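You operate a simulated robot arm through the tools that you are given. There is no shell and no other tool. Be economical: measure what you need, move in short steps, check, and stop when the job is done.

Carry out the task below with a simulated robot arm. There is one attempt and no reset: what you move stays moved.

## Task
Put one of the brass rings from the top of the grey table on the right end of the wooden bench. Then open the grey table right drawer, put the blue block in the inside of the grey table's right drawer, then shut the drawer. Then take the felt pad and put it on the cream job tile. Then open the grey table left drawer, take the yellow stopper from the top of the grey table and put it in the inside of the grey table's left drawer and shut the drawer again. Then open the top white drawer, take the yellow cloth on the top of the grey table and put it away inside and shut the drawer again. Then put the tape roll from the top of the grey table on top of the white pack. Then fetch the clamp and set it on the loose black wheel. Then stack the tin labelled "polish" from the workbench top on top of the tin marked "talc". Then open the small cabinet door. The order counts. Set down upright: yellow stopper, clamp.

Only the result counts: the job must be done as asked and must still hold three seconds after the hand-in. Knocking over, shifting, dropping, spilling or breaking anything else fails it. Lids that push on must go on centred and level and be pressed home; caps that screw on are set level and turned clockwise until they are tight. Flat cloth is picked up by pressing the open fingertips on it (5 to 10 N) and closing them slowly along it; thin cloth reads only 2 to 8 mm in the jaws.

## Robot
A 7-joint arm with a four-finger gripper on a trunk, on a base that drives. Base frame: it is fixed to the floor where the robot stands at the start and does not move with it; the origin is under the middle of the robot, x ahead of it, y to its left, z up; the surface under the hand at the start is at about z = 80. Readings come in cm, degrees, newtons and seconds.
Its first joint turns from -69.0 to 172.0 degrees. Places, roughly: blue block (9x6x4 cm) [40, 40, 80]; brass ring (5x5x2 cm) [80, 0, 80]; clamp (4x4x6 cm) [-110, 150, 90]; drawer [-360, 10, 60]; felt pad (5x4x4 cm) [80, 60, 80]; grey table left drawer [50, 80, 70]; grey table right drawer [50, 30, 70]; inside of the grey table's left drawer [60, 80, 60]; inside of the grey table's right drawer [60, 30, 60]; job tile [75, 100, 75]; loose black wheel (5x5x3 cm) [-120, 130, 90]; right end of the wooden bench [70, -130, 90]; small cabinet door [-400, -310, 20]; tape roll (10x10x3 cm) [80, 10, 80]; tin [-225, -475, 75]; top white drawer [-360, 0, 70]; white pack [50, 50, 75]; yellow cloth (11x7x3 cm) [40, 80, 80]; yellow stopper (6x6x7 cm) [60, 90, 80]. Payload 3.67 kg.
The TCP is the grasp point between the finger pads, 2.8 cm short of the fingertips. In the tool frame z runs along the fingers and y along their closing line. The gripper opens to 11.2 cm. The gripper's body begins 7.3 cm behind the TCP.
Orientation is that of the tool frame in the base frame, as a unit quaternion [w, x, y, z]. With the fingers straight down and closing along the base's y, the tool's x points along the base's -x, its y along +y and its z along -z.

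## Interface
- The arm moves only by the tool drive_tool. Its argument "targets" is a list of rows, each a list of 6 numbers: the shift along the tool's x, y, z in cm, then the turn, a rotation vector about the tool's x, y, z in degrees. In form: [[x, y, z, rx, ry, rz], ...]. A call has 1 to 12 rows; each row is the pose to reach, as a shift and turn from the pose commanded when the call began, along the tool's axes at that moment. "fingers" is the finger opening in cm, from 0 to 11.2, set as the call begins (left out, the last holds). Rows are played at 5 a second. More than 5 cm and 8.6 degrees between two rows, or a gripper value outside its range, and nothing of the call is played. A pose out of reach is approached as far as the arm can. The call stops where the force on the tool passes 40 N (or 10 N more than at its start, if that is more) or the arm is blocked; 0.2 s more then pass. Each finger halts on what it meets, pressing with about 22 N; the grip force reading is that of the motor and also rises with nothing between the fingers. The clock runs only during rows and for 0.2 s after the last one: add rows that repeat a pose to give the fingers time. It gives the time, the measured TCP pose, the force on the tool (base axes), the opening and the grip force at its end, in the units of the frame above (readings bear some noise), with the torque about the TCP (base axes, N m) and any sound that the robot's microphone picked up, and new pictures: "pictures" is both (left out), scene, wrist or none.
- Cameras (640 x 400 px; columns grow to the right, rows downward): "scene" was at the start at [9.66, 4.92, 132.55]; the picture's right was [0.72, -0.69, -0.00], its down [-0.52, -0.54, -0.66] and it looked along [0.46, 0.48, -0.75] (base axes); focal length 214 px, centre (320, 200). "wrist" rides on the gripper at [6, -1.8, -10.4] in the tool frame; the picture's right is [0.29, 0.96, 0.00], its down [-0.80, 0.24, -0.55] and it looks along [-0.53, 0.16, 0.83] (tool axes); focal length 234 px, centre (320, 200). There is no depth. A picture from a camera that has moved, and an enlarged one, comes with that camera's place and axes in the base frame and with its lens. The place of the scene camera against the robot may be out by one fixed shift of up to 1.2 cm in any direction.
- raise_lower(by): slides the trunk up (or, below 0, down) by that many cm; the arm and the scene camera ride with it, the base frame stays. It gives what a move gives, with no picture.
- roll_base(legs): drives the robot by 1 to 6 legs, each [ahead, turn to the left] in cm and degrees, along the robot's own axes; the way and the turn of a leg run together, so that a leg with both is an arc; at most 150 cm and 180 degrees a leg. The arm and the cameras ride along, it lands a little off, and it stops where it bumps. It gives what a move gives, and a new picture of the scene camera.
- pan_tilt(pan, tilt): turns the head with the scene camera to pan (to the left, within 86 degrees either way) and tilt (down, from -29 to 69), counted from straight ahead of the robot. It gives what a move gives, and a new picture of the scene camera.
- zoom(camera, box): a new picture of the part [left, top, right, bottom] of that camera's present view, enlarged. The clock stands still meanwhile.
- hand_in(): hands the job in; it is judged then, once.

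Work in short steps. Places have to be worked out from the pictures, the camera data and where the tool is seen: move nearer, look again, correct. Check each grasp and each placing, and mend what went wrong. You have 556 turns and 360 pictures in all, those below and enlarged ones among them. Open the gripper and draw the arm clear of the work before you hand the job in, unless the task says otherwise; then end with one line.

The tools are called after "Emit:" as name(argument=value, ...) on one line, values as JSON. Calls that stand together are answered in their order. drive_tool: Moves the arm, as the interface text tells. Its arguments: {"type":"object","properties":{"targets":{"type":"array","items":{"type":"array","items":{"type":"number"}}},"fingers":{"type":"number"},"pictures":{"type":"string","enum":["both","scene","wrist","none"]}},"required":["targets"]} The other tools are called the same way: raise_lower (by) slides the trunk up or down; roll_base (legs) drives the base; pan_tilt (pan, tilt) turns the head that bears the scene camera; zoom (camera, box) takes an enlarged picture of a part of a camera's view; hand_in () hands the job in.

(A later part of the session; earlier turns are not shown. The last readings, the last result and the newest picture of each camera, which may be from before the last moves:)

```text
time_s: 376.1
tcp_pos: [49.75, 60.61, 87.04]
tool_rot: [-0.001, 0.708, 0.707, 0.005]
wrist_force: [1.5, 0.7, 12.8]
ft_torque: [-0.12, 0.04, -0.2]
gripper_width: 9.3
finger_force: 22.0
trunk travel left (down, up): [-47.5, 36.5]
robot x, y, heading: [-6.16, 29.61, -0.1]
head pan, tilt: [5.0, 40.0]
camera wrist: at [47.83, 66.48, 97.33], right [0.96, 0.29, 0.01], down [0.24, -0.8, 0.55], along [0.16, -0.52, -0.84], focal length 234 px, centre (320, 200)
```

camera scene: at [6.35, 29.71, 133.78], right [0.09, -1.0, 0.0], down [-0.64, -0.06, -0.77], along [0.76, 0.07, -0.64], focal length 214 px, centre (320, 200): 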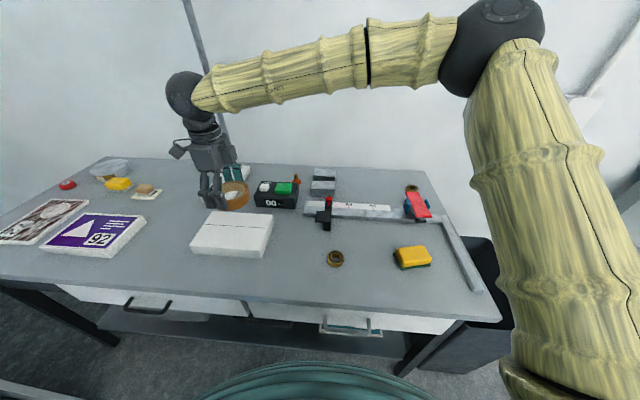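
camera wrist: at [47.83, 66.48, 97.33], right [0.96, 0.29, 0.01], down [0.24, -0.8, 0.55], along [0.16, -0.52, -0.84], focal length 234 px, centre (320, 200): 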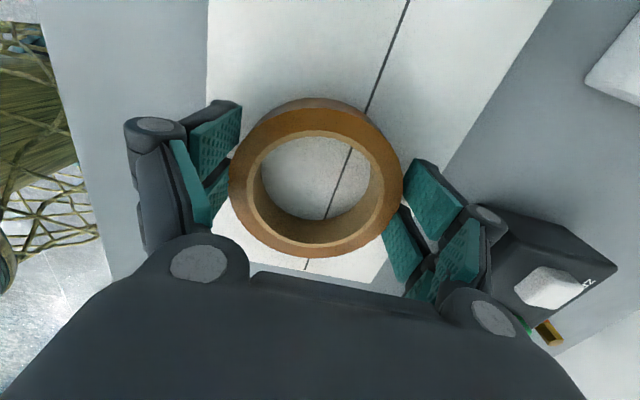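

Emit:
drive_tool(targets=[[0, 0, 0, 0, 0, 0], [0, 0, 0, 0, 0, 0], [0, 0, -2, 0, 0, 0], [0, 0, -6, 0, 0, 0], [0, 0, -10, 0, 0, 0], [0, 0, -14, 0, 0, 0], [0, 0, -18, 0, 0, 0], [0, 0, -22, 0, 0, 0]], fingers=10.6)

```text
time_s: 377.9
tcp_pos: [49.4, 60.33, 108.96]
tool_rot: [0.0, 0.707, 0.707, 0.005]
wrist_force: [-0.6, 0.2, -0.4]
ft_torque: [-0.01, -0.01, 0.0]
gripper_width: 10.63
finger_force: 0.3
trunk travel left (down, up): [-47.5, 36.5]
robot x, y, heading: [-6.41, 29.92, -0.2]
head pan, tilt: [5.0, 40.0]
camera scene: at [6.3, 29.61, 133.78], right [0.09, -1.0, 0.0], down [-0.64, -0.06, -0.77], along [0.76, 0.07, -0.64], focal length 214 px, centre (320, 200)
camera wrist: at [47.62, 66.22, 119.19], right [0.96, 0.29, 0.01], down [0.24, -0.8, 0.55], along [0.16, -0.53, -0.84], focal length 234 px, centre (320, 200)
```

scene: 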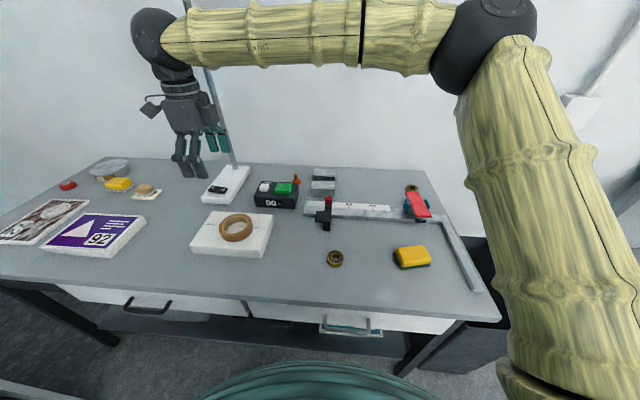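
wrist: 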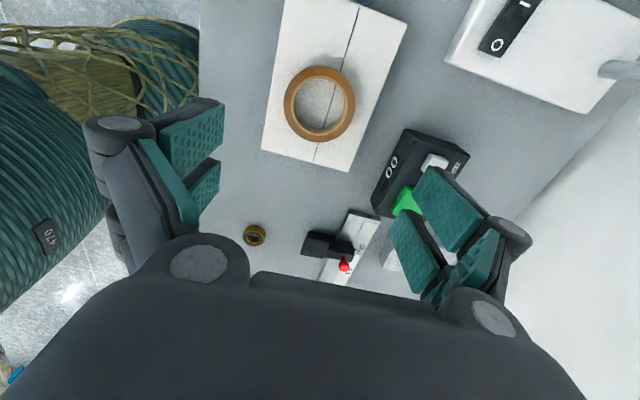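

The tape roll is on the pack. Next are the clamp and wheel near (−115, 140). I'll tuck the arm, back up to x≈−115 and face +y to look.

Emit:
drive_tool(targets=[[-4.5, 0.5, 0, 0, 0, 0], [-9, 1, 0, 0, 0, 0], [-13.5, 1.5, 0, 0, 0, 0], [-18, 2, 0, 0, 0, 0], [-22, 2.6, 0, 0, 0, 0]], fingers=7, pictures="none")

Emit:
roll_base(legs=[[-109, 0], [0, 90]])

Emit:
pan_tilt(pan=0, tilt=35)

```text
time_s: 379.1
tcp_pos: [52.1, 38.24, 108.66]
tool_rot: [-0.001, 0.708, 0.707, 0.005]
wrist_force: [0.3, -0.7, 0.1]
ft_torque: [0.03, -0.01, 0.02]
gripper_width: 7.0
finger_force: 0.1
trunk travel left (down, up): [-47.5, 36.5]
robot x, y, heading: [-6.53, 29.78, -0.0]
head pan, tilt: [5.0, 40.0]
```

```text
time_s: 388.5
tcp_pos: [-124.48, 87.78, 108.72]
tool_rot: [-0.003, -0.007, 1.0, 0.002]
wrist_force: [0.0, -0.1, -0.3]
ft_torque: [0.01, 0.01, 0.0]
gripper_width: 7.0
finger_force: 0.1
trunk travel left (down, up): [-47.5, 36.5]
robot x, y, heading: [-115.1, 29.41, 90.5]
head pan, tilt: [5.0, 40.0]
camera scene: at [-116.69, 42.27, 133.78], right [1.0, 0.1, 0.0], down [0.06, -0.64, -0.77], along [-0.08, 0.76, -0.64], focal length 214 px, centre (320, 200)
```

scene: 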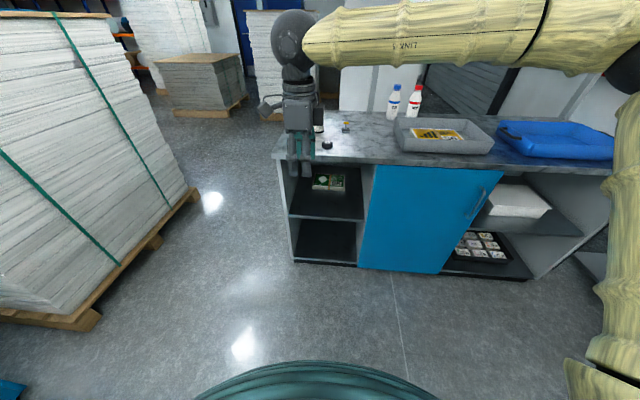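

```text
time_s: 389.2
tcp_pos: [-124.5, 87.83, 108.67]
tool_rot: [-0.003, -0.005, 1.0, 0.003]
wrist_force: [0.3, 0.3, -0.2]
ft_torque: [0.03, -0.01, -0.01]
gripper_width: 7.02
finger_force: 0.0
trunk travel left (down, up): [-47.5, 36.5]
robot x, y, heading: [-115.03, 29.45, 90.6]
head pan, tilt: [0.0, 35.0]
camera scene: at [-115.92, 42.61, 134.53], right [1.0, 0.01, 0.0], down [0.01, -0.57, -0.82], along [-0.01, 0.82, -0.57], focal length 214 px, centre (320, 200)
```

scene: 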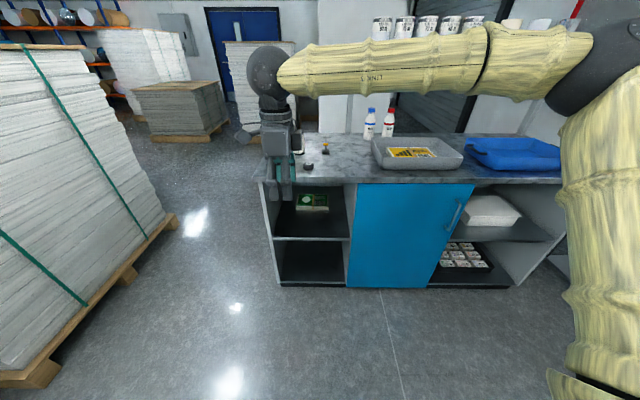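

Emit:
roll_base(legs=[[30, -0.6]])

Emit:
drive_tool(targets=[[-2, 4, 0, 0, 0, 0], [-4, 8, 0, 0, 0, 0], [-5, 12, 0, 0, 0, 0], [-5, 12, 0, 0, 0, 0]])

```text
time_s: 391.2
tcp_pos: [-124.08, 117.65, 108.58]
tool_rot: [-0.004, -0.001, 1.0, 0.002]
wrist_force: [0.3, 1.1, -0.4]
ft_torque: [-0.04, 0.01, 0.0]
gripper_width: 6.98
finger_force: 0.0
trunk travel left (down, up): [-47.5, 36.5]
robot x, y, heading: [-115.33, 59.31, 89.8]
head pan, tilt: [0.0, 35.0]
camera scene: at [-115.94, 72.39, 134.52], right [1.0, 0.0, 0.0], down [0.0, -0.57, -0.82], along [0.0, 0.82, -0.57], focal length 214 px, centre (320, 200)
```

scene: 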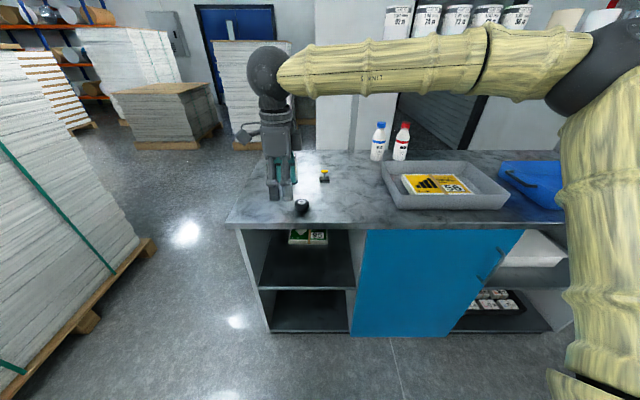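

```text
time_s: 392.2
tcp_pos: [-119.06, 129.65, 108.68]
tool_rot: [-0.004, -0.001, 1.0, 0.002]
wrist_force: [0.5, -0.3, 0.8]
ft_torque: [0.0, -0.02, 0.01]
gripper_width: 7.02
finger_force: 0.0
trunk travel left (down, up): [-47.5, 36.5]
robot x, y, heading: [-114.98, 59.26, 89.9]
head pan, tilt: [0.0, 35.0]
camera scene: at [-115.95, 72.24, 134.55], right [1.0, 0.0, 0.0], down [0.0, -0.57, -0.82], along [0.0, 0.82, -0.57], focal length 214 px, centre (320, 200)
camera wrist: at [-124.94, 127.74, 119.03], right [-0.29, 0.96, 0.01], down [0.8, 0.24, 0.55], along [0.52, 0.16, -0.84], focal length 234 px, centre (320, 200)
```

scene: 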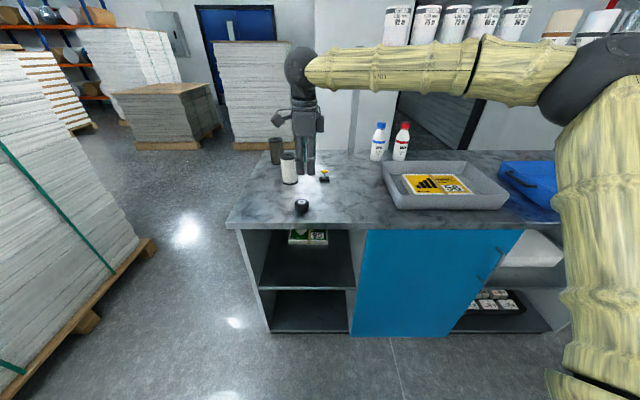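
wrist: 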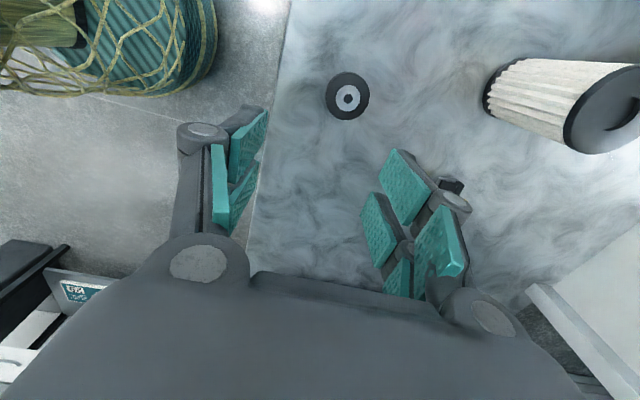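

Emit:
zoom(camera="scene", box=[250, 130, 370, 230])

```text
4.00 times, centred on (310, 180) of scene
camera zoom: at [-115.95, 72.24, 134.55], right [1.0, 0.0, 0.0], down [0.0, -0.57, -0.82], along [0.0, 0.82, -0.57], focal length 858 px, centre (360, 280)
```

zoom: 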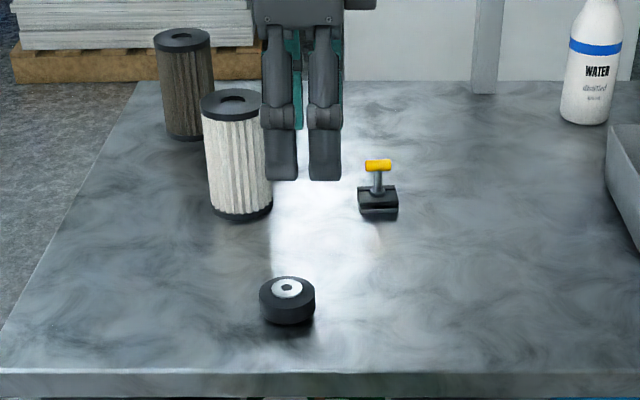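

The clamp (black base, yellow T-handle) is at about (−114, 148.7) and the wheel at about (−121.7, 131.7). I'll move above the clamp.

Emit:
drive_tool(targets=[[-1.3, 4.5, 0, 0, 0, 0], [-2.6, 9, 0, 0, 0, 0], [-4, 13.5, 0, 0, 0, 0], [-5, 18, 0, 0, 0, 0], [-5, 19, 2, 0, 0, 0], [-5, 19, 2, 0, 0, 0]], pictures="wrist")

```text
time_s: 393.6
tcp_pos: [-114.07, 148.49, 106.75]
tool_rot: [-0.004, -0.001, 1.0, 0.003]
wrist_force: [0.1, -0.1, 0.6]
ft_torque: [0.04, 0.02, -0.01]
gripper_width: 6.99
finger_force: 0.1
trunk travel left (down, up): [-47.5, 36.5]
robot x, y, heading: [-115.26, 59.22, 90.0]
head pan, tilt: [0.0, 35.0]
camera wrist: at [-119.93, 146.74, 117.08], right [-0.29, 0.96, 0.01], down [0.8, 0.24, 0.55], along [0.52, 0.16, -0.84], focal length 234 px, centre (320, 200)
```

wrist: 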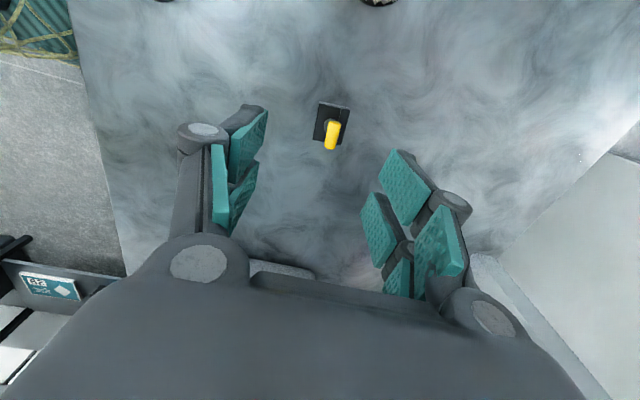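

Emit:
drive_tool(targets=[[0, 1.4, 3, 0, 0, 0], [0, 1.4, 6, 0, 0, 0], [0, 1.4, 9, 0, 0, 0], [0, 1.4, 9, 0, 0, 0]], fingers=6.5)

Emit:
zoom(camera="scene", box=[250, 110, 390, 230])

```text
time_s: 394.6
tcp_pos: [-114.13, 150.15, 97.74]
tool_rot: [-0.004, -0.001, 1.0, 0.002]
wrist_force: [-0.2, -0.3, 0.0]
ft_torque: [0.01, 0.01, 0.03]
gripper_width: 6.52
finger_force: 0.0
trunk travel left (down, up): [-47.5, 36.5]
robot x, y, heading: [-115.24, 58.94, 89.9]
head pan, tilt: [0.0, 35.0]
camera scene: at [-115.96, 72.27, 134.54], right [1.0, 0.0, 0.0], down [0.0, -0.57, -0.82], along [0.0, 0.82, -0.57], focal length 214 px, centre (320, 200)
camera wrist: at [-119.99, 148.25, 108.1], right [-0.29, 0.96, 0.01], down [0.8, 0.24, 0.55], along [0.52, 0.16, -0.84], focal length 234 px, centre (320, 200)
```

scene: 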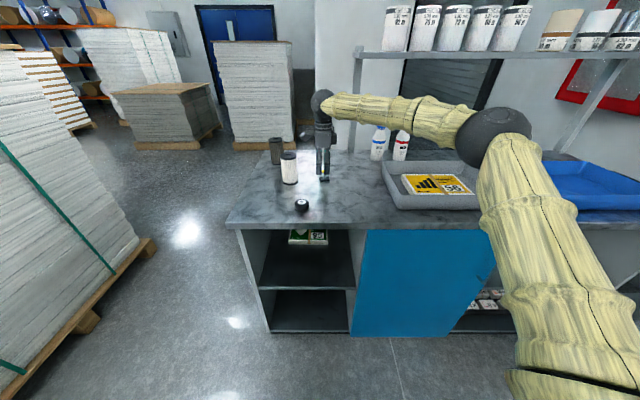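
wrist: 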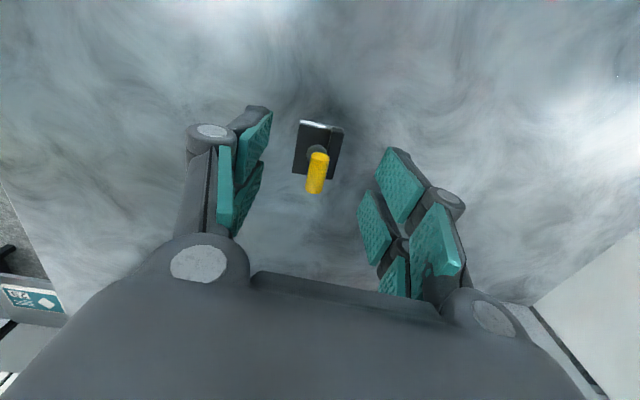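

```text
3.33 times, centred on (320, 170) of scene
camera zoom: at [-115.96, 72.27, 134.54], right [1.0, 0.0, 0.0], down [0.0, -0.57, -0.82], along [0.0, 0.82, -0.57], focal length 715 px, centre (320, 300)
```

zoom: 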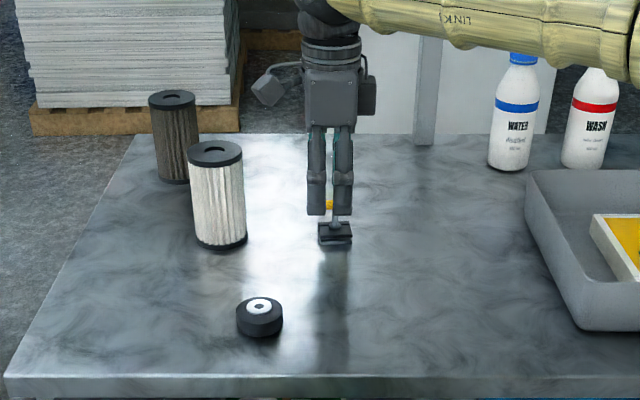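

Emit:
drive_tool(targets=[[-0.3, -0.1, 1.5, 0, 0, 0], [-0.3, -0.1, 3, 0, 0, 0], [-0.3, -0.1, 3.8, 0, 0, 0], [-0.3, -0.1, 4.3, 0, 0, 0], [-0.3, -0.1, 4.8, 0, 0, 0], [-0.3, -0.1, 5.2, 0, 0, 0], [-0.3, -0.1, 5.6, 0, 0, 0]], pictures="wrist")

```text
time_s: 396.2
tcp_pos: [-113.85, 149.85, 92.48]
tool_rot: [-0.004, 0.0, 1.0, 0.004]
wrist_force: [0.1, 0.6, 13.8]
ft_torque: [-0.49, -0.19, -0.01]
gripper_width: 6.65
finger_force: 0.5
trunk travel left (down, up): [-47.5, 36.5]
robot x, y, heading: [-114.95, 59.23, 90.1]
head pan, tilt: [0.0, 35.0]
camera wrist: at [-119.74, 148.01, 102.77], right [-0.29, 0.96, 0.01], down [0.8, 0.24, 0.55], along [0.52, 0.17, -0.84], focal length 234 px, centre (320, 200)
```

wrist: 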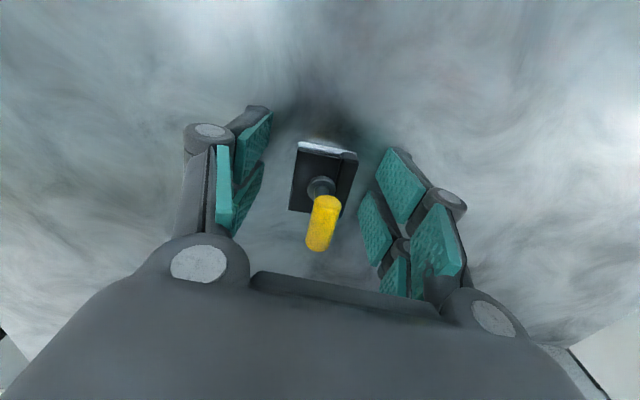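

The tips touched the shelf, so its top is at z≈89.6. I'll rise 0.5 cm and close on the base.

Emit:
drive_tool(targets=[[0, 0, -0.5, 0, 0, 0], [0, 0, -0.5, 0, 0, 0]], pictures="none")

Emit:
drive_tool(targets=[[0, 0, 0, 0, 0, 0], [0, 0, 0, 0, 0, 0], [0, 0, 0, 0, 0, 0], [0, 0, 0, 0, 0, 0]], fingers=2, pictures="wrist")

```text
time_s: 396.8
tcp_pos: [-113.76, 149.97, 92.61]
tool_rot: [-0.003, -0.001, 1.0, 0.002]
wrist_force: [-0.4, 0.1, 0.3]
ft_torque: [-0.01, -0.03, 0.02]
gripper_width: 6.5
finger_force: 0.0
trunk travel left (down, up): [-47.5, 36.5]
robot x, y, heading: [-114.95, 59.02, 89.5]
head pan, tilt: [0.0, 35.0]
```

```text
time_s: 397.8
tcp_pos: [-113.98, 149.9, 92.79]
tool_rot: [-0.003, -0.001, 1.0, 0.002]
wrist_force: [-1.6, -0.3, 10.9]
ft_torque: [-0.2, -0.11, 0.05]
gripper_width: 3.36
finger_force: 21.5
trunk travel left (down, up): [-47.5, 36.5]
robot x, y, heading: [-115.05, 59.05, 89.7]
head pan, tilt: [0.0, 35.0]
camera wrist: at [-119.76, 148.04, 103.09], right [-0.29, 0.96, 0.01], down [0.8, 0.24, 0.55], along [0.52, 0.17, -0.84], focal length 234 px, centre (320, 200)
```

wrist: 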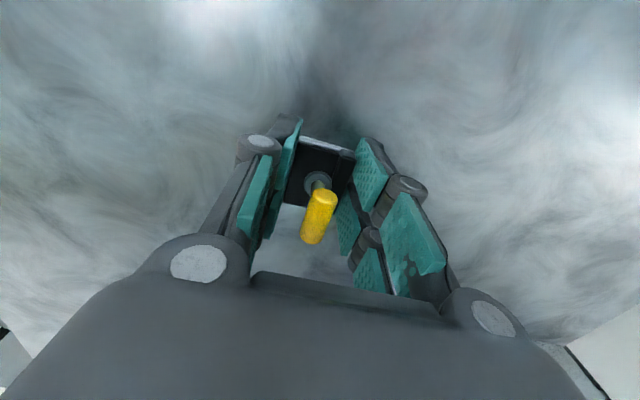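

Gripped, but the tips are at table level. I'll open, rise 0.5 cm and regrip so the tips clear the wheel on placing.

Emit:
drive_tool(targets=[[0, 0, 0, 0, 0, 0], [0, 0, -0.6, 0, 0, 0], [0, 0, -0.6, 0, 0, 0]], fingers=5, pictures="none")

Emit:
drive_tool(targets=[[0, 0, 0, 0, 0, 0], [0, 0, 0, 0, 0, 0], [0, 0, 0, 0, 0, 0], [0, 0, 0, 0, 0, 0]], fingers=2, pictures="none")

Emit:
drive_tool(targets=[[0, 0, -2, 0, 0, 0], [0, 0, -6, 0, 0, 0], [0, 0, -10, 0, 0, 0], [0, 0, -13, 0, 0, 0]], pictures="both")

```text
time_s: 398.6
tcp_pos: [-113.89, 150.0, 93.12]
tool_rot: [-0.002, -0.001, 1.0, 0.002]
wrist_force: [-0.5, 0.1, 0.3]
ft_torque: [-0.02, -0.01, -0.01]
gripper_width: 5.0
finger_force: 0.0
trunk travel left (down, up): [-47.5, 36.5]
robot x, y, heading: [-115.49, 59.39, 89.9]
head pan, tilt: [0.0, 35.0]
```

```text
time_s: 399.6
tcp_pos: [-113.89, 149.99, 93.19]
tool_rot: [-0.003, 0.0, 1.0, 0.002]
wrist_force: [-0.3, 0.1, -1.0]
ft_torque: [0.03, -0.02, -0.02]
gripper_width: 3.36
finger_force: 21.3
trunk travel left (down, up): [-47.5, 36.5]
robot x, y, heading: [-115.39, 59.05, 89.9]
head pan, tilt: [0.0, 35.0]
```

```text
time_s: 400.6
tcp_pos: [-113.87, 149.93, 106.23]
tool_rot: [-0.003, 0.0, 1.0, 0.002]
wrist_force: [0.2, 0.2, -0.6]
ft_torque: [-0.03, -0.01, 0.02]
gripper_width: 3.35
finger_force: 21.9
trunk travel left (down, up): [-47.5, 36.5]
robot x, y, heading: [-115.28, 59.05, 89.9]
head pan, tilt: [0.0, 35.0]
camera scene: at [-115.96, 72.27, 134.53], right [1.0, 0.0, 0.0], down [0.0, -0.57, -0.82], along [0.0, 0.82, -0.57], focal length 214 px, centre (320, 200)
camera wrist: at [-119.75, 148.03, 116.59], right [-0.29, 0.96, 0.01], down [0.8, 0.24, 0.55], along [0.52, 0.16, -0.84], focal length 234 px, centre (320, 200)
```

scene: 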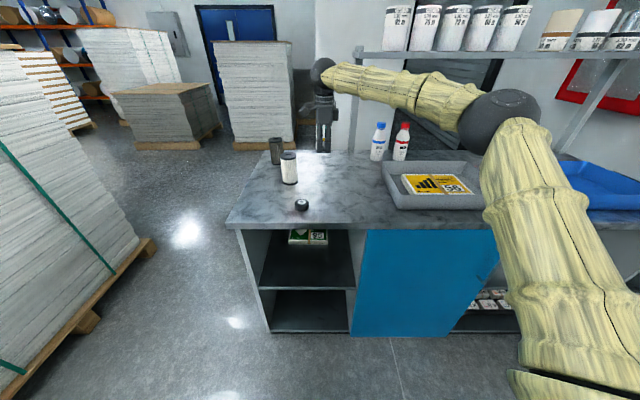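
wrist: 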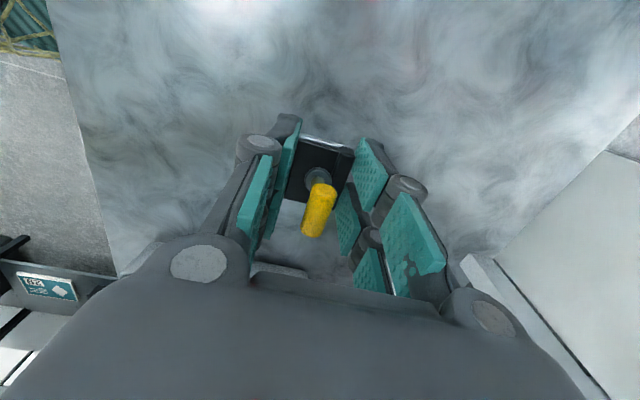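

The clamp is held with its base centred on the TCP. I'll carry it to above the wheel, about (−121.9, 131.6), and check.

Emit:
drive_tool(targets=[[0, -4.5, 0, 0, 0, 0], [1, -9, 0, 0, 0, 0], [3, -13, 0, 0, 0, 0], [6, -16, 0, 0, 0, 0], [8, -18.3, 0, 0, 0, 0], [8, -18.3, 3, 0, 0, 0], [8, -18.3, 5, 0, 0, 0], [8, -18.3, 5, 0, 0, 0]], pictures="both")

Emit:
zoom(camera="scene", box=[250, 130, 370, 230])

```text
time_s: 402.4
tcp_pos: [-121.82, 131.66, 101.23]
tool_rot: [-0.003, -0.001, 1.0, 0.003]
wrist_force: [1.1, 0.3, -0.4]
ft_torque: [0.02, 0.0, 0.02]
gripper_width: 3.35
finger_force: 22.2
trunk travel left (down, up): [-47.5, 36.5]
robot x, y, heading: [-115.36, 59.32, 89.9]
head pan, tilt: [0.0, 35.0]
camera scene: at [-115.94, 72.3, 134.53], right [1.0, 0.0, 0.0], down [0.0, -0.57, -0.82], along [0.0, 0.82, -0.57], focal length 214 px, centre (320, 200)
camera wrist: at [-127.66, 129.76, 111.56], right [-0.29, 0.96, 0.01], down [0.8, 0.24, 0.55], along [0.52, 0.16, -0.84], focal length 234 px, centre (320, 200)
```

scene: 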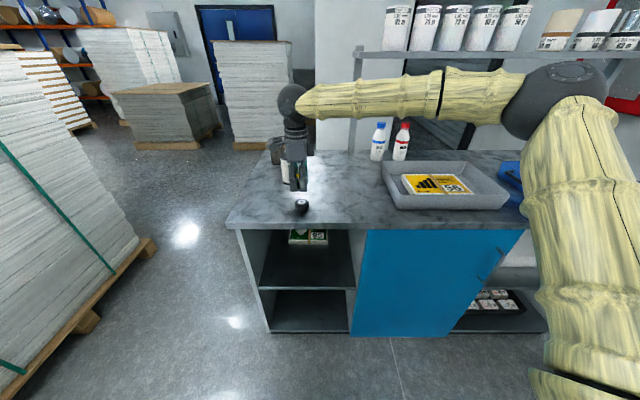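
wrist: 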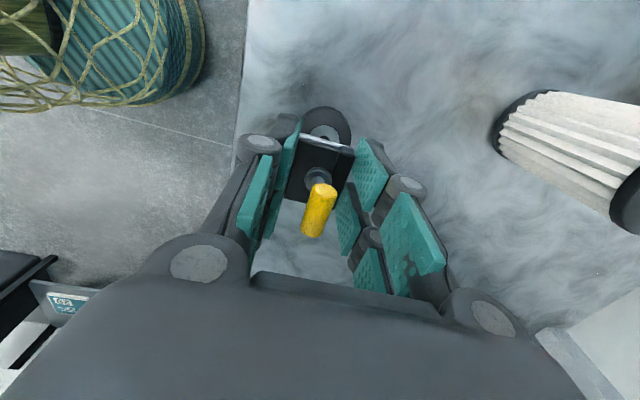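

```text
4.00 times, centred on (310, 180) of scene
camera zoom: at [-115.94, 72.3, 134.53], right [1.0, 0.0, 0.0], down [0.0, -0.57, -0.82], along [0.0, 0.82, -0.57], focal length 858 px, centre (360, 280)
```

zoom: 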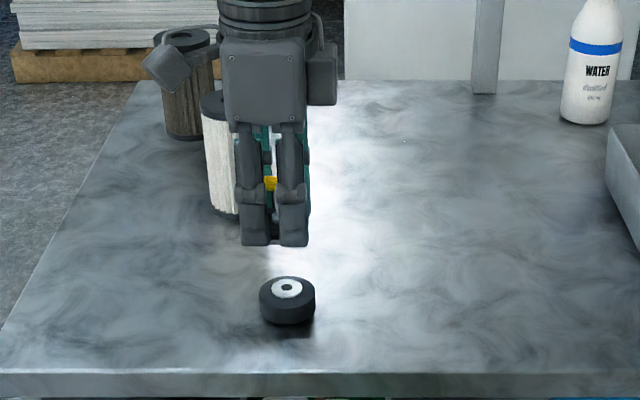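

The wheel sits almost directly beneath. I'll make a small correction of +0.3 in x and lower gently onto it.

Emit:
drive_tool(targets=[[-0.3, 0.1, 2, 0, 0, 0], [-0.3, 0.1, 3.5, 0, 0, 0], [-0.3, 0.1, 4, 0, 0, 0], [-0.3, 0.1, 4.3, 0, 0, 0], [-0.3, 0.1, 4.6, 0, 0, 0], [-0.3, 0.1, 4.9, 0, 0, 0], [-0.3, 0.1, 4.9, 0, 0, 0]], pictures="wrist")

Emit:
zoom(camera="scene", box=[270, 150, 340, 230])

```text
time_s: 404.0
tcp_pos: [-121.52, 131.77, 96.35]
tool_rot: [-0.003, -0.001, 1.0, 0.002]
wrist_force: [-0.6, 0.3, -0.2]
ft_torque: [0.01, -0.03, 0.01]
gripper_width: 3.34
finger_force: 22.0
trunk travel left (down, up): [-47.5, 36.5]
robot x, y, heading: [-115.02, 59.14, 90.2]
head pan, tilt: [0.0, 35.0]
camera wrist: at [-127.38, 129.9, 106.62], right [-0.29, 0.96, 0.01], down [0.8, 0.24, 0.55], along [0.52, 0.16, -0.84], focal length 234 px, centre (320, 200)
```

wrist: 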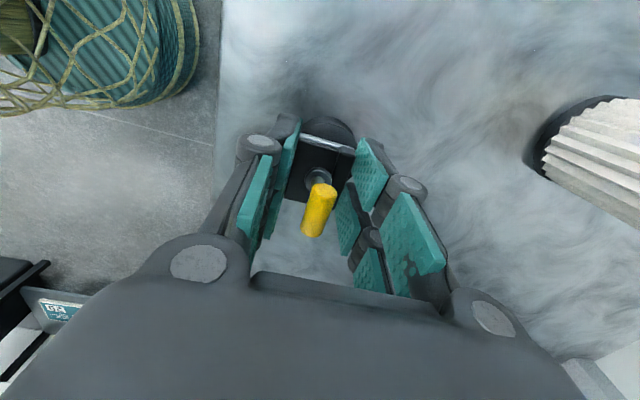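

```text
5.00 times, centred on (305, 190) of scene
camera zoom: at [-115.95, 72.3, 134.53], right [1.0, 0.0, 0.0], down [0.0, -0.57, -0.82], along [0.0, 0.82, -0.57], focal length 1072 px, centre (395, 250)
```

zoom: 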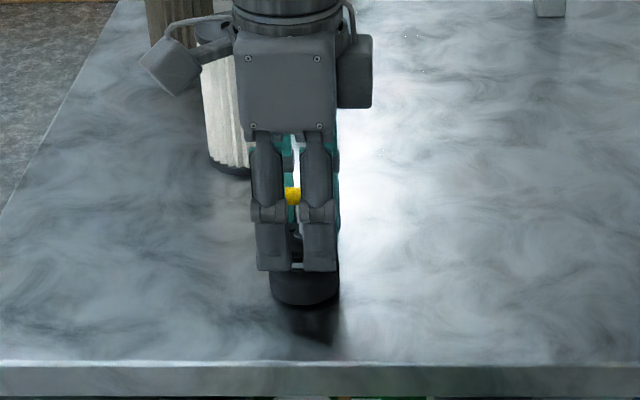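

Emit:
drive_tool(targets=[[0, 0, 0.3, 0, 0, 0], [0, 0, 0.6, 0, 0, 0], [0, 0, 0.9, 0, 0, 0], [0, 0, 1.1, 0, 0, 0]], pictures="wrist")

```text
time_s: 405.0
tcp_pos: [-121.49, 131.71, 95.34]
tool_rot: [-0.004, 0.001, 1.0, 0.004]
wrist_force: [0.8, 0.7, 11.0]
ft_torque: [0.03, -0.04, -0.01]
gripper_width: 3.38
finger_force: 21.9
trunk travel left (down, up): [-47.5, 36.5]
robot x, y, heading: [-115.25, 59.42, 90.2]
head pan, tilt: [0.0, 35.0]
camera wrist: at [-127.35, 129.85, 105.73], right [-0.29, 0.96, 0.01], down [0.8, 0.24, 0.55], along [0.52, 0.17, -0.84], focal length 234 px, centre (320, 200)
```

wrist: 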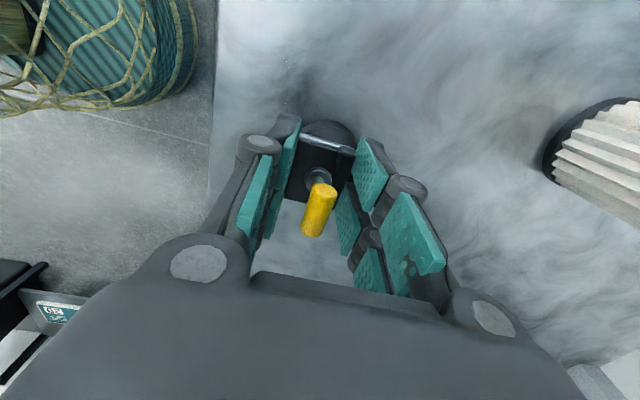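

It has contact at 11 N. I'll release and rise.

Emit:
drive_tool(targets=[[0, 0, -0.1, 0, 0, 0], [0, 0, -0.1, 0, 0, 0], [0, 0, -0.1, 0, 0, 0], [0, 0, -2.5, 0, 0, 0], [0, 0, -6, 0, 0, 0], [0, 0, -10, 0, 0, 0], [0, 0, -14, 0, 0, 0]], fingers=5.5)

Emit:
zoom(camera="scene", box=[270, 150, 340, 230])

```text
time_s: 406.6
tcp_pos: [-121.6, 131.63, 109.43]
tool_rot: [-0.003, -0.001, 1.0, 0.003]
wrist_force: [0.0, 0.0, -0.7]
ft_torque: [0.01, -0.05, 0.04]
gripper_width: 5.51
finger_force: 0.0
trunk travel left (down, up): [-47.5, 36.5]
robot x, y, heading: [-114.85, 59.23, 89.9]
head pan, tilt: [0.0, 35.0]
camera scene: at [-115.97, 72.23, 134.54], right [1.0, 0.0, 0.0], down [0.0, -0.57, -0.82], along [0.0, 0.82, -0.57], focal length 214 px, centre (320, 200)
camera wrist: at [-127.47, 129.77, 119.68], right [-0.29, 0.96, 0.01], down [0.8, 0.24, 0.55], along [0.52, 0.16, -0.84], focal length 234 px, centre (320, 200)
```

scene: 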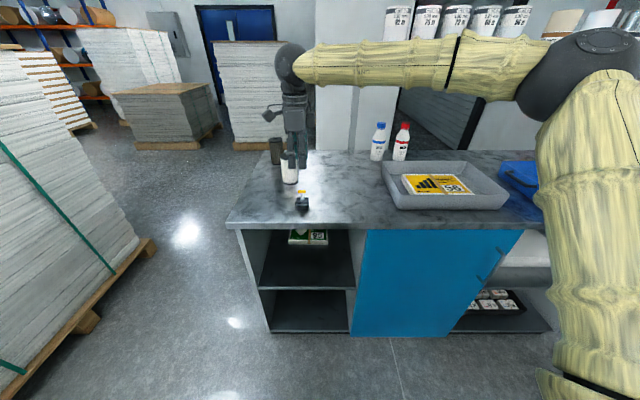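
wrist: 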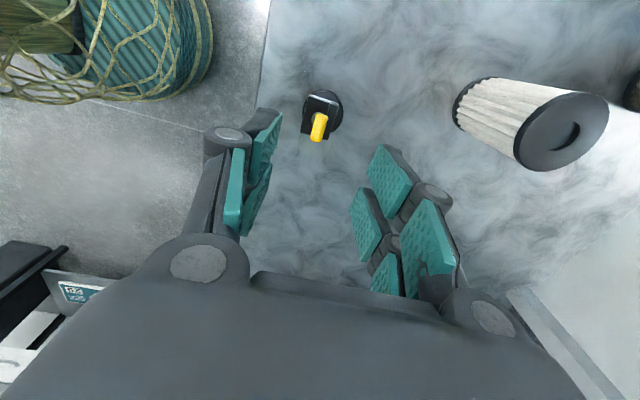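

```text
5.00 times, centred on (305, 190) of scene
camera zoom: at [-115.97, 72.23, 134.54], right [1.0, 0.0, 0.0], down [0.0, -0.57, -0.82], along [0.0, 0.82, -0.57], focal length 1072 px, centre (395, 250)
```

zoom: 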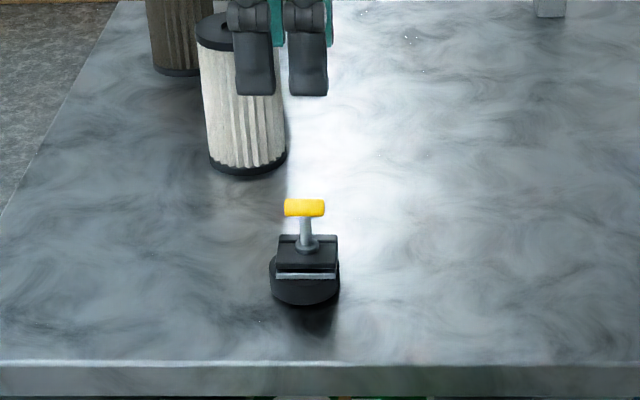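

The clamp stands upright and centred on the wheel. Next are the tins near (−225, −475), so I'll back off, turn and drive south to look.

Emit:
roll_base(legs=[[-40, 0], [0, -90], [0, -90], [130, 0]])

Emit:
pan_tilt(pan=-15, tilt=12)

```text
time_s: 422.9
tcp_pos: [-110.04, -184.17, 109.24]
tool_rot: [0.002, 1.0, -0.004, 0.003]
wrist_force: [0.6, -0.4, -0.9]
ft_torque: [-0.03, 0.0, 0.03]
gripper_width: 5.51
finger_force: 0.1
trunk travel left (down, up): [-47.5, 36.5]
robot x, y, heading: [-115.76, -111.27, -90.5]
head pan, tilt: [0.0, 35.0]
camera scene: at [-116.74, -126.09, 134.53], right [-1.0, 0.01, 0.0], down [0.01, 0.57, -0.82], along [-0.01, -0.82, -0.57], focal length 214 px, centre (320, 200)
```

scene: 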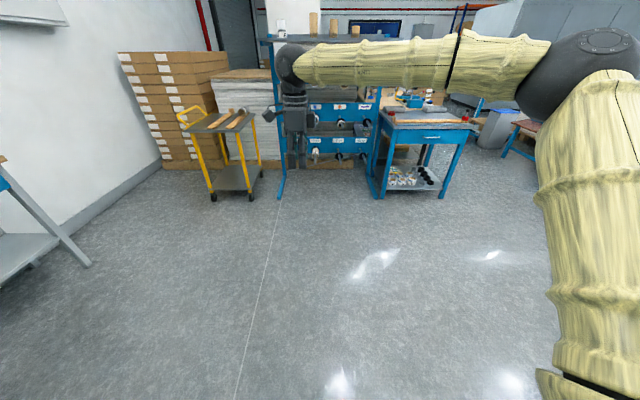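

```text
time_s: 423.8
tcp_pos: [-110.0, -184.06, 109.17]
tool_rot: [0.001, 1.0, -0.004, 0.003]
wrist_force: [-0.8, -0.6, -0.6]
ft_torque: [0.0, 0.02, 0.0]
gripper_width: 5.48
finger_force: 0.0
trunk travel left (down, up): [-47.5, 36.5]
robot x, y, heading: [-115.86, -111.69, -90.4]
head pan, tilt: [-15.0, 12.0]
camera scene: at [-119.15, -126.25, 138.21], right [-0.96, 0.27, 0.0], down [0.06, 0.2, -0.98], along [-0.26, -0.94, -0.21], focal length 214 px, centre (320, 200)
```

scene: 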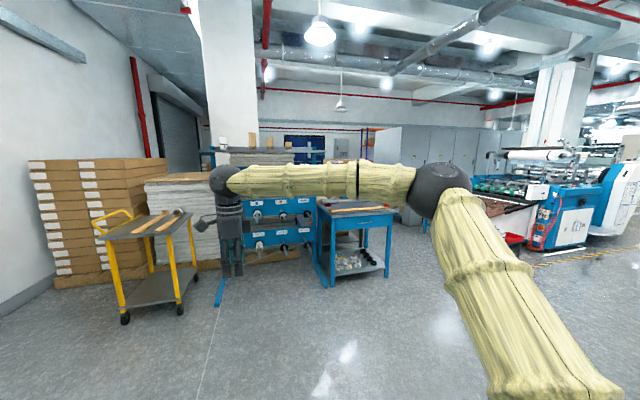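

Emit:
zoom(camera="scene", box=[220, 130, 460, 290])

```text
2.50 times, centred on (340, 210) of scene
camera zoom: at [-119.15, -126.25, 138.21], right [-0.96, 0.27, 0.0], down [0.06, 0.2, -0.98], along [-0.26, -0.94, -0.21], focal length 536 px, centre (270, 175)
```

zoom: 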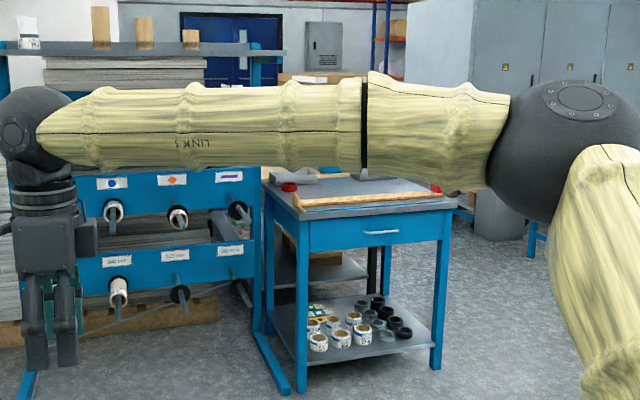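

Emit:
roll_base(legs=[[0, -50], [130, 0], [60, 0], [0, 50]])

Emit:
pan_tilt(pan=25, tilt=18)

```text
time_s: 437.8
tcp_pos: [-258.24, -305.5, 109.22]
tool_rot: [0.002, 1.0, -0.01, 0.004]
wrist_force: [0.3, -0.5, 0.8]
ft_torque: [0.0, 0.03, -0.01]
gripper_width: 5.5
finger_force: 0.1
trunk travel left (down, up): [-47.5, 36.5]
robot x, y, heading: [-262.86, -232.34, -91.4]
head pan, tilt: [-15.0, 12.0]
camera scene: at [-266.55, -247.49, 138.22], right [-0.96, 0.28, 0.0], down [0.06, 0.2, -0.98], along [-0.27, -0.94, -0.21], focal length 214 px, centre (320, 200)
```

scene: 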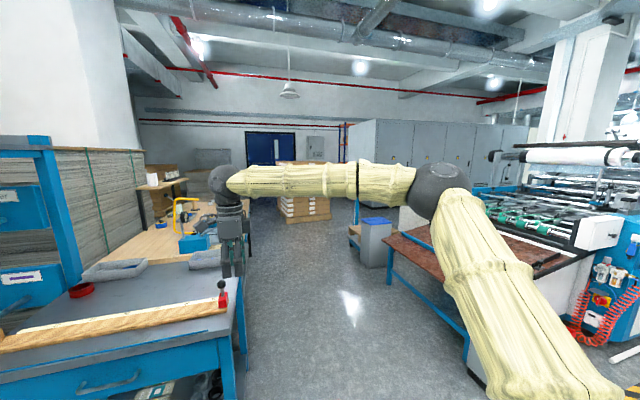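

```text
time_s: 438.9
tcp_pos: [-258.25, -305.38, 109.28]
tool_rot: [0.002, 1.0, -0.011, 0.003]
wrist_force: [0.4, -0.9, 0.7]
ft_torque: [0.0, 0.02, -0.02]
gripper_width: 5.49
finger_force: 0.0
trunk travel left (down, up): [-47.5, 36.5]
robot x, y, heading: [-263.14, -232.93, -91.0]
head pan, tilt: [25.0, 18.0]
camera scene: at [-260.22, -247.07, 137.25], right [-0.92, -0.4, 0.0], down [-0.12, 0.28, -0.95], along [0.38, -0.87, -0.31], focal length 214 px, centre (320, 200)
```

scene: 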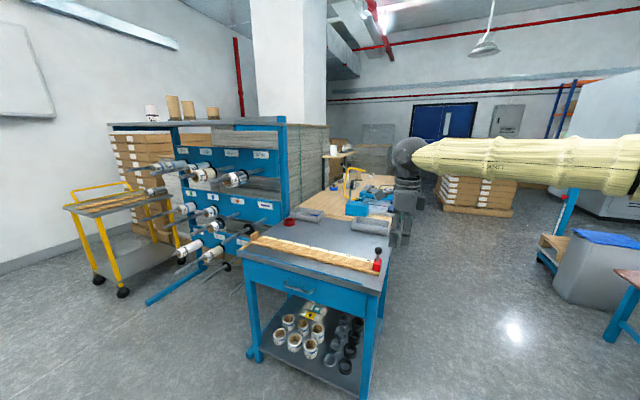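

I'll go down the aisle at x≈−308, alongside the wooden workbench, and look before turning.

Emit:
roll_base(legs=[[0, -24], [107, 0], [0, 25], [125, 0]])

Emit:
pan_tilt(pan=80, tilt=30)

```text
time_s: 452.9
tcp_pos: [-304.3, -528.53, 109.26]
tool_rot: [0.001, 1.0, -0.006, 0.003]
wrist_force: [0.1, -0.6, -1.0]
ft_torque: [0.02, 0.0, 0.02]
gripper_width: 5.52
finger_force: 0.1
trunk travel left (down, up): [-47.5, 36.5]
robot x, y, heading: [-309.34, -455.87, -90.3]
head pan, tilt: [25.0, 18.0]
camera scene: at [-306.72, -470.13, 137.24], right [-0.91, -0.41, 0.0], down [-0.13, 0.28, -0.95], along [0.39, -0.87, -0.31], focal length 214 px, centre (320, 200)
```

scene: 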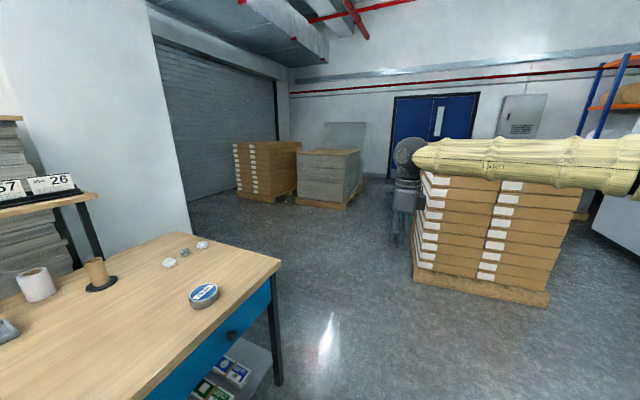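

```text
time_s: 454.1
tcp_pos: [-304.22, -528.4, 109.27]
tool_rot: [0.002, 1.0, -0.006, 0.003]
wrist_force: [-0.8, 0.1, 0.6]
ft_torque: [-0.04, 0.01, 0.0]
gripper_width: 5.48
finger_force: 0.1
trunk travel left (down, up): [-47.5, 36.5]
robot x, y, heading: [-309.79, -455.81, -90.7]
head pan, tilt: [80.0, 30.0]
camera scene: at [-301.67, -463.29, 135.32], right [-0.19, -0.98, 0.0], down [-0.49, 0.09, -0.87], along [0.85, -0.16, -0.5], focal length 214 px, centre (320, 200)
```

scene: 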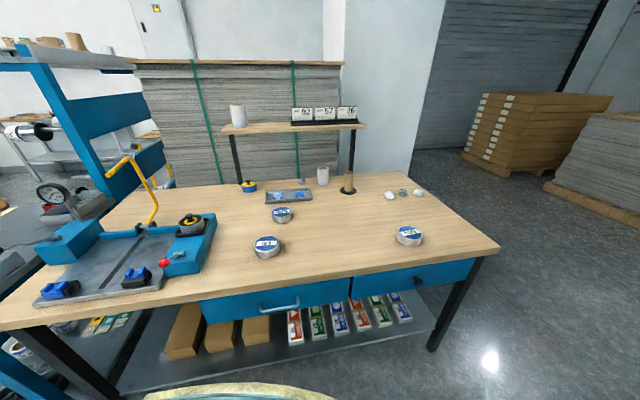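

Three tins are visible on the workbench. I'll zoom in to read their labels.

Emit:
zoom(camera="scene", box=[240, 195, 310, 265])

Emit:
zoom(camera="scene", box=[370, 180, 450, 260])

```text
5.71 times, centred on (275, 230) of scene
camera zoom: at [-301.67, -463.29, 135.32], right [-0.19, -0.98, 0.0], down [-0.49, 0.09, -0.87], along [0.85, -0.16, -0.5], focal length 1226 px, centre (577, 29)
```

zoom: 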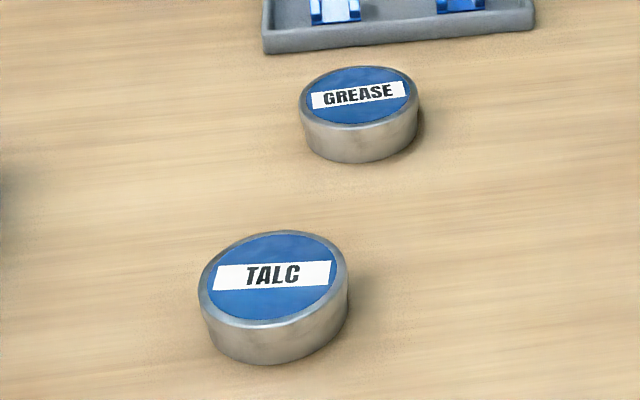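

```text
5.00 times, centred on (410, 220) of scene
camera zoom: at [-301.67, -463.29, 135.32], right [-0.19, -0.98, 0.0], down [-0.49, 0.09, -0.87], along [0.85, -0.16, -0.5], focal length 1072 px, centre (-130, 100)
```

zoom: 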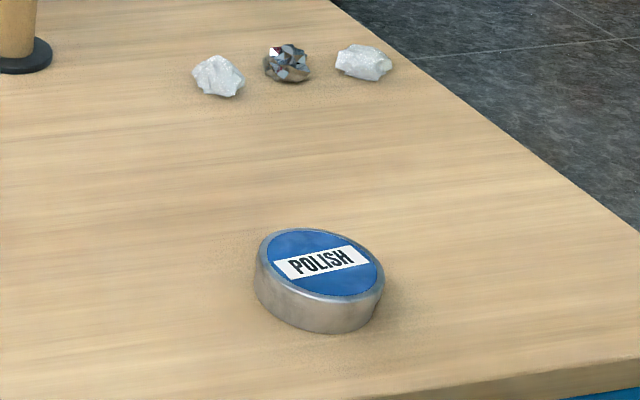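

The talc tin is at about (−238.5, −455) and polish at about (−243, −510). I'll move to y≈−480 and turn to face the bench.

Emit:
roll_base(legs=[[24, 0], [0, 90.5]])

Emit:
pan_tilt(pan=0, tilt=45)

```text
time_s: 459.7
tcp_pos: [-237.36, -474.79, 109.35]
tool_rot: [-0.001, 0.713, 0.702, 0.004]
wrist_force: [0.3, -0.1, -0.8]
ft_torque: [-0.01, 0.03, -0.02]
gripper_width: 5.52
finger_force: 0.0
trunk travel left (down, up): [-47.5, 36.5]
robot x, y, heading: [-309.33, -480.49, -1.0]
head pan, tilt: [80.0, 30.0]
camera scene: at [-304.01, -471.88, 135.31], right [0.98, -0.19, 0.0], down [-0.1, -0.49, -0.87], along [0.16, 0.85, -0.5], focal length 214 px, centre (320, 200)
```

scene: 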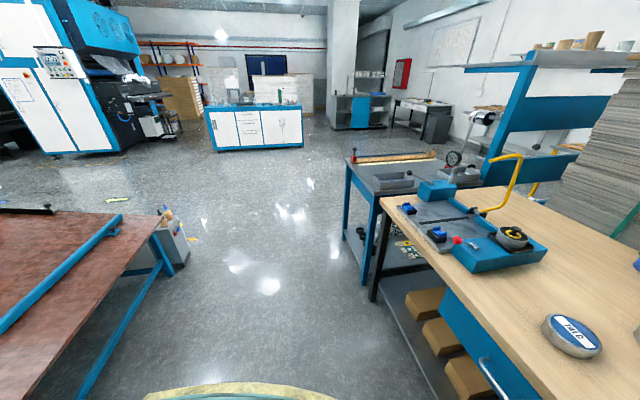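

```text
time_s: 461.3
tcp_pos: [-237.36, -474.77, 109.32]
tool_rot: [0.0, 0.712, 0.702, 0.004]
wrist_force: [-0.3, -0.4, 0.3]
ft_torque: [0.0, 0.0, 0.0]
gripper_width: 5.49
finger_force: 0.0
trunk travel left (down, up): [-47.5, 36.5]
robot x, y, heading: [-309.72, -480.11, -1.0]
head pan, tilt: [0.0, 45.0]
camera scene: at [-297.6, -480.92, 133.05], right [-0.02, -1.0, 0.0], down [-0.71, 0.01, -0.71], along [0.71, -0.01, -0.71], focal length 214 px, centre (320, 200)
```

scene: 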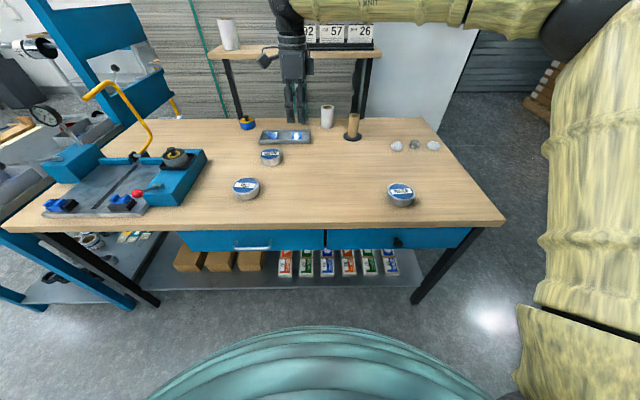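

Emit:
drive_tool(targets=[[-4.5, -0.6, 0, 0, 0, 0], [-9, -1.2, 0, 0, 0, 0], [-13.5, -1.8, 0, 0, 0, 0], [-18, -2.4, 1, 0, 0, 0], [-22.5, -3, 2, 0, 0, 0], [-27, -3.6, 3, 0, 0, 0], [-31.5, -4.2, 5, 0, 0, 0], [-35, -4.8, 7, 0, 0, 0], [-35, -4.8, 9, 0, 0, 0]], fingers=11.1)

```text
time_s: 463.3
tcp_pos: [-242.55, -509.76, 100.09]
tool_rot: [0.0, 0.712, 0.702, 0.004]
wrist_force: [0.4, 0.0, -0.3]
ft_torque: [-0.02, 0.03, 0.02]
gripper_width: 11.09
finger_force: 0.0
trunk travel left (down, up): [-47.5, 36.5]
robot x, y, heading: [-309.81, -479.79, -0.9]
head pan, tilt: [0.0, 45.0]
camera scene: at [-297.58, -480.94, 133.05], right [-0.02, -1.0, 0.0], down [-0.71, 0.01, -0.71], along [0.71, -0.01, -0.71], focal length 214 px, centre (320, 200)
camera wrist: at [-244.3, -503.75, 110.38], right [0.96, 0.27, 0.01], down [0.22, -0.8, 0.55], along [0.16, -0.53, -0.84], focal length 234 px, centre (320, 200)
```

scene: 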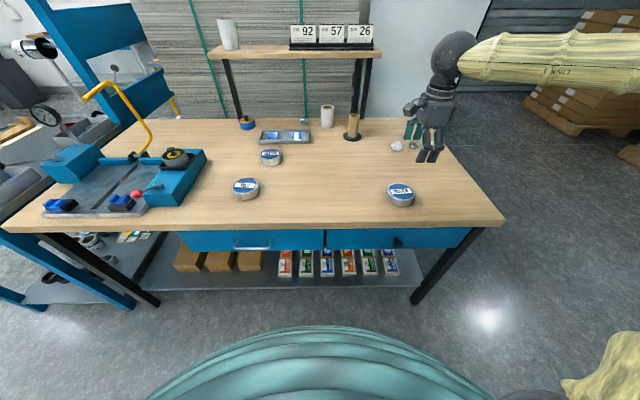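
wrist: 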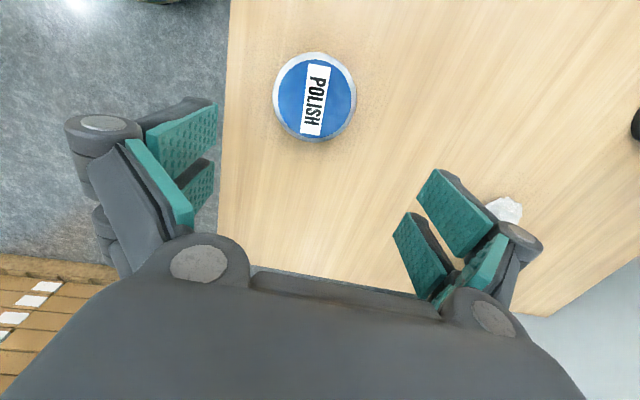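

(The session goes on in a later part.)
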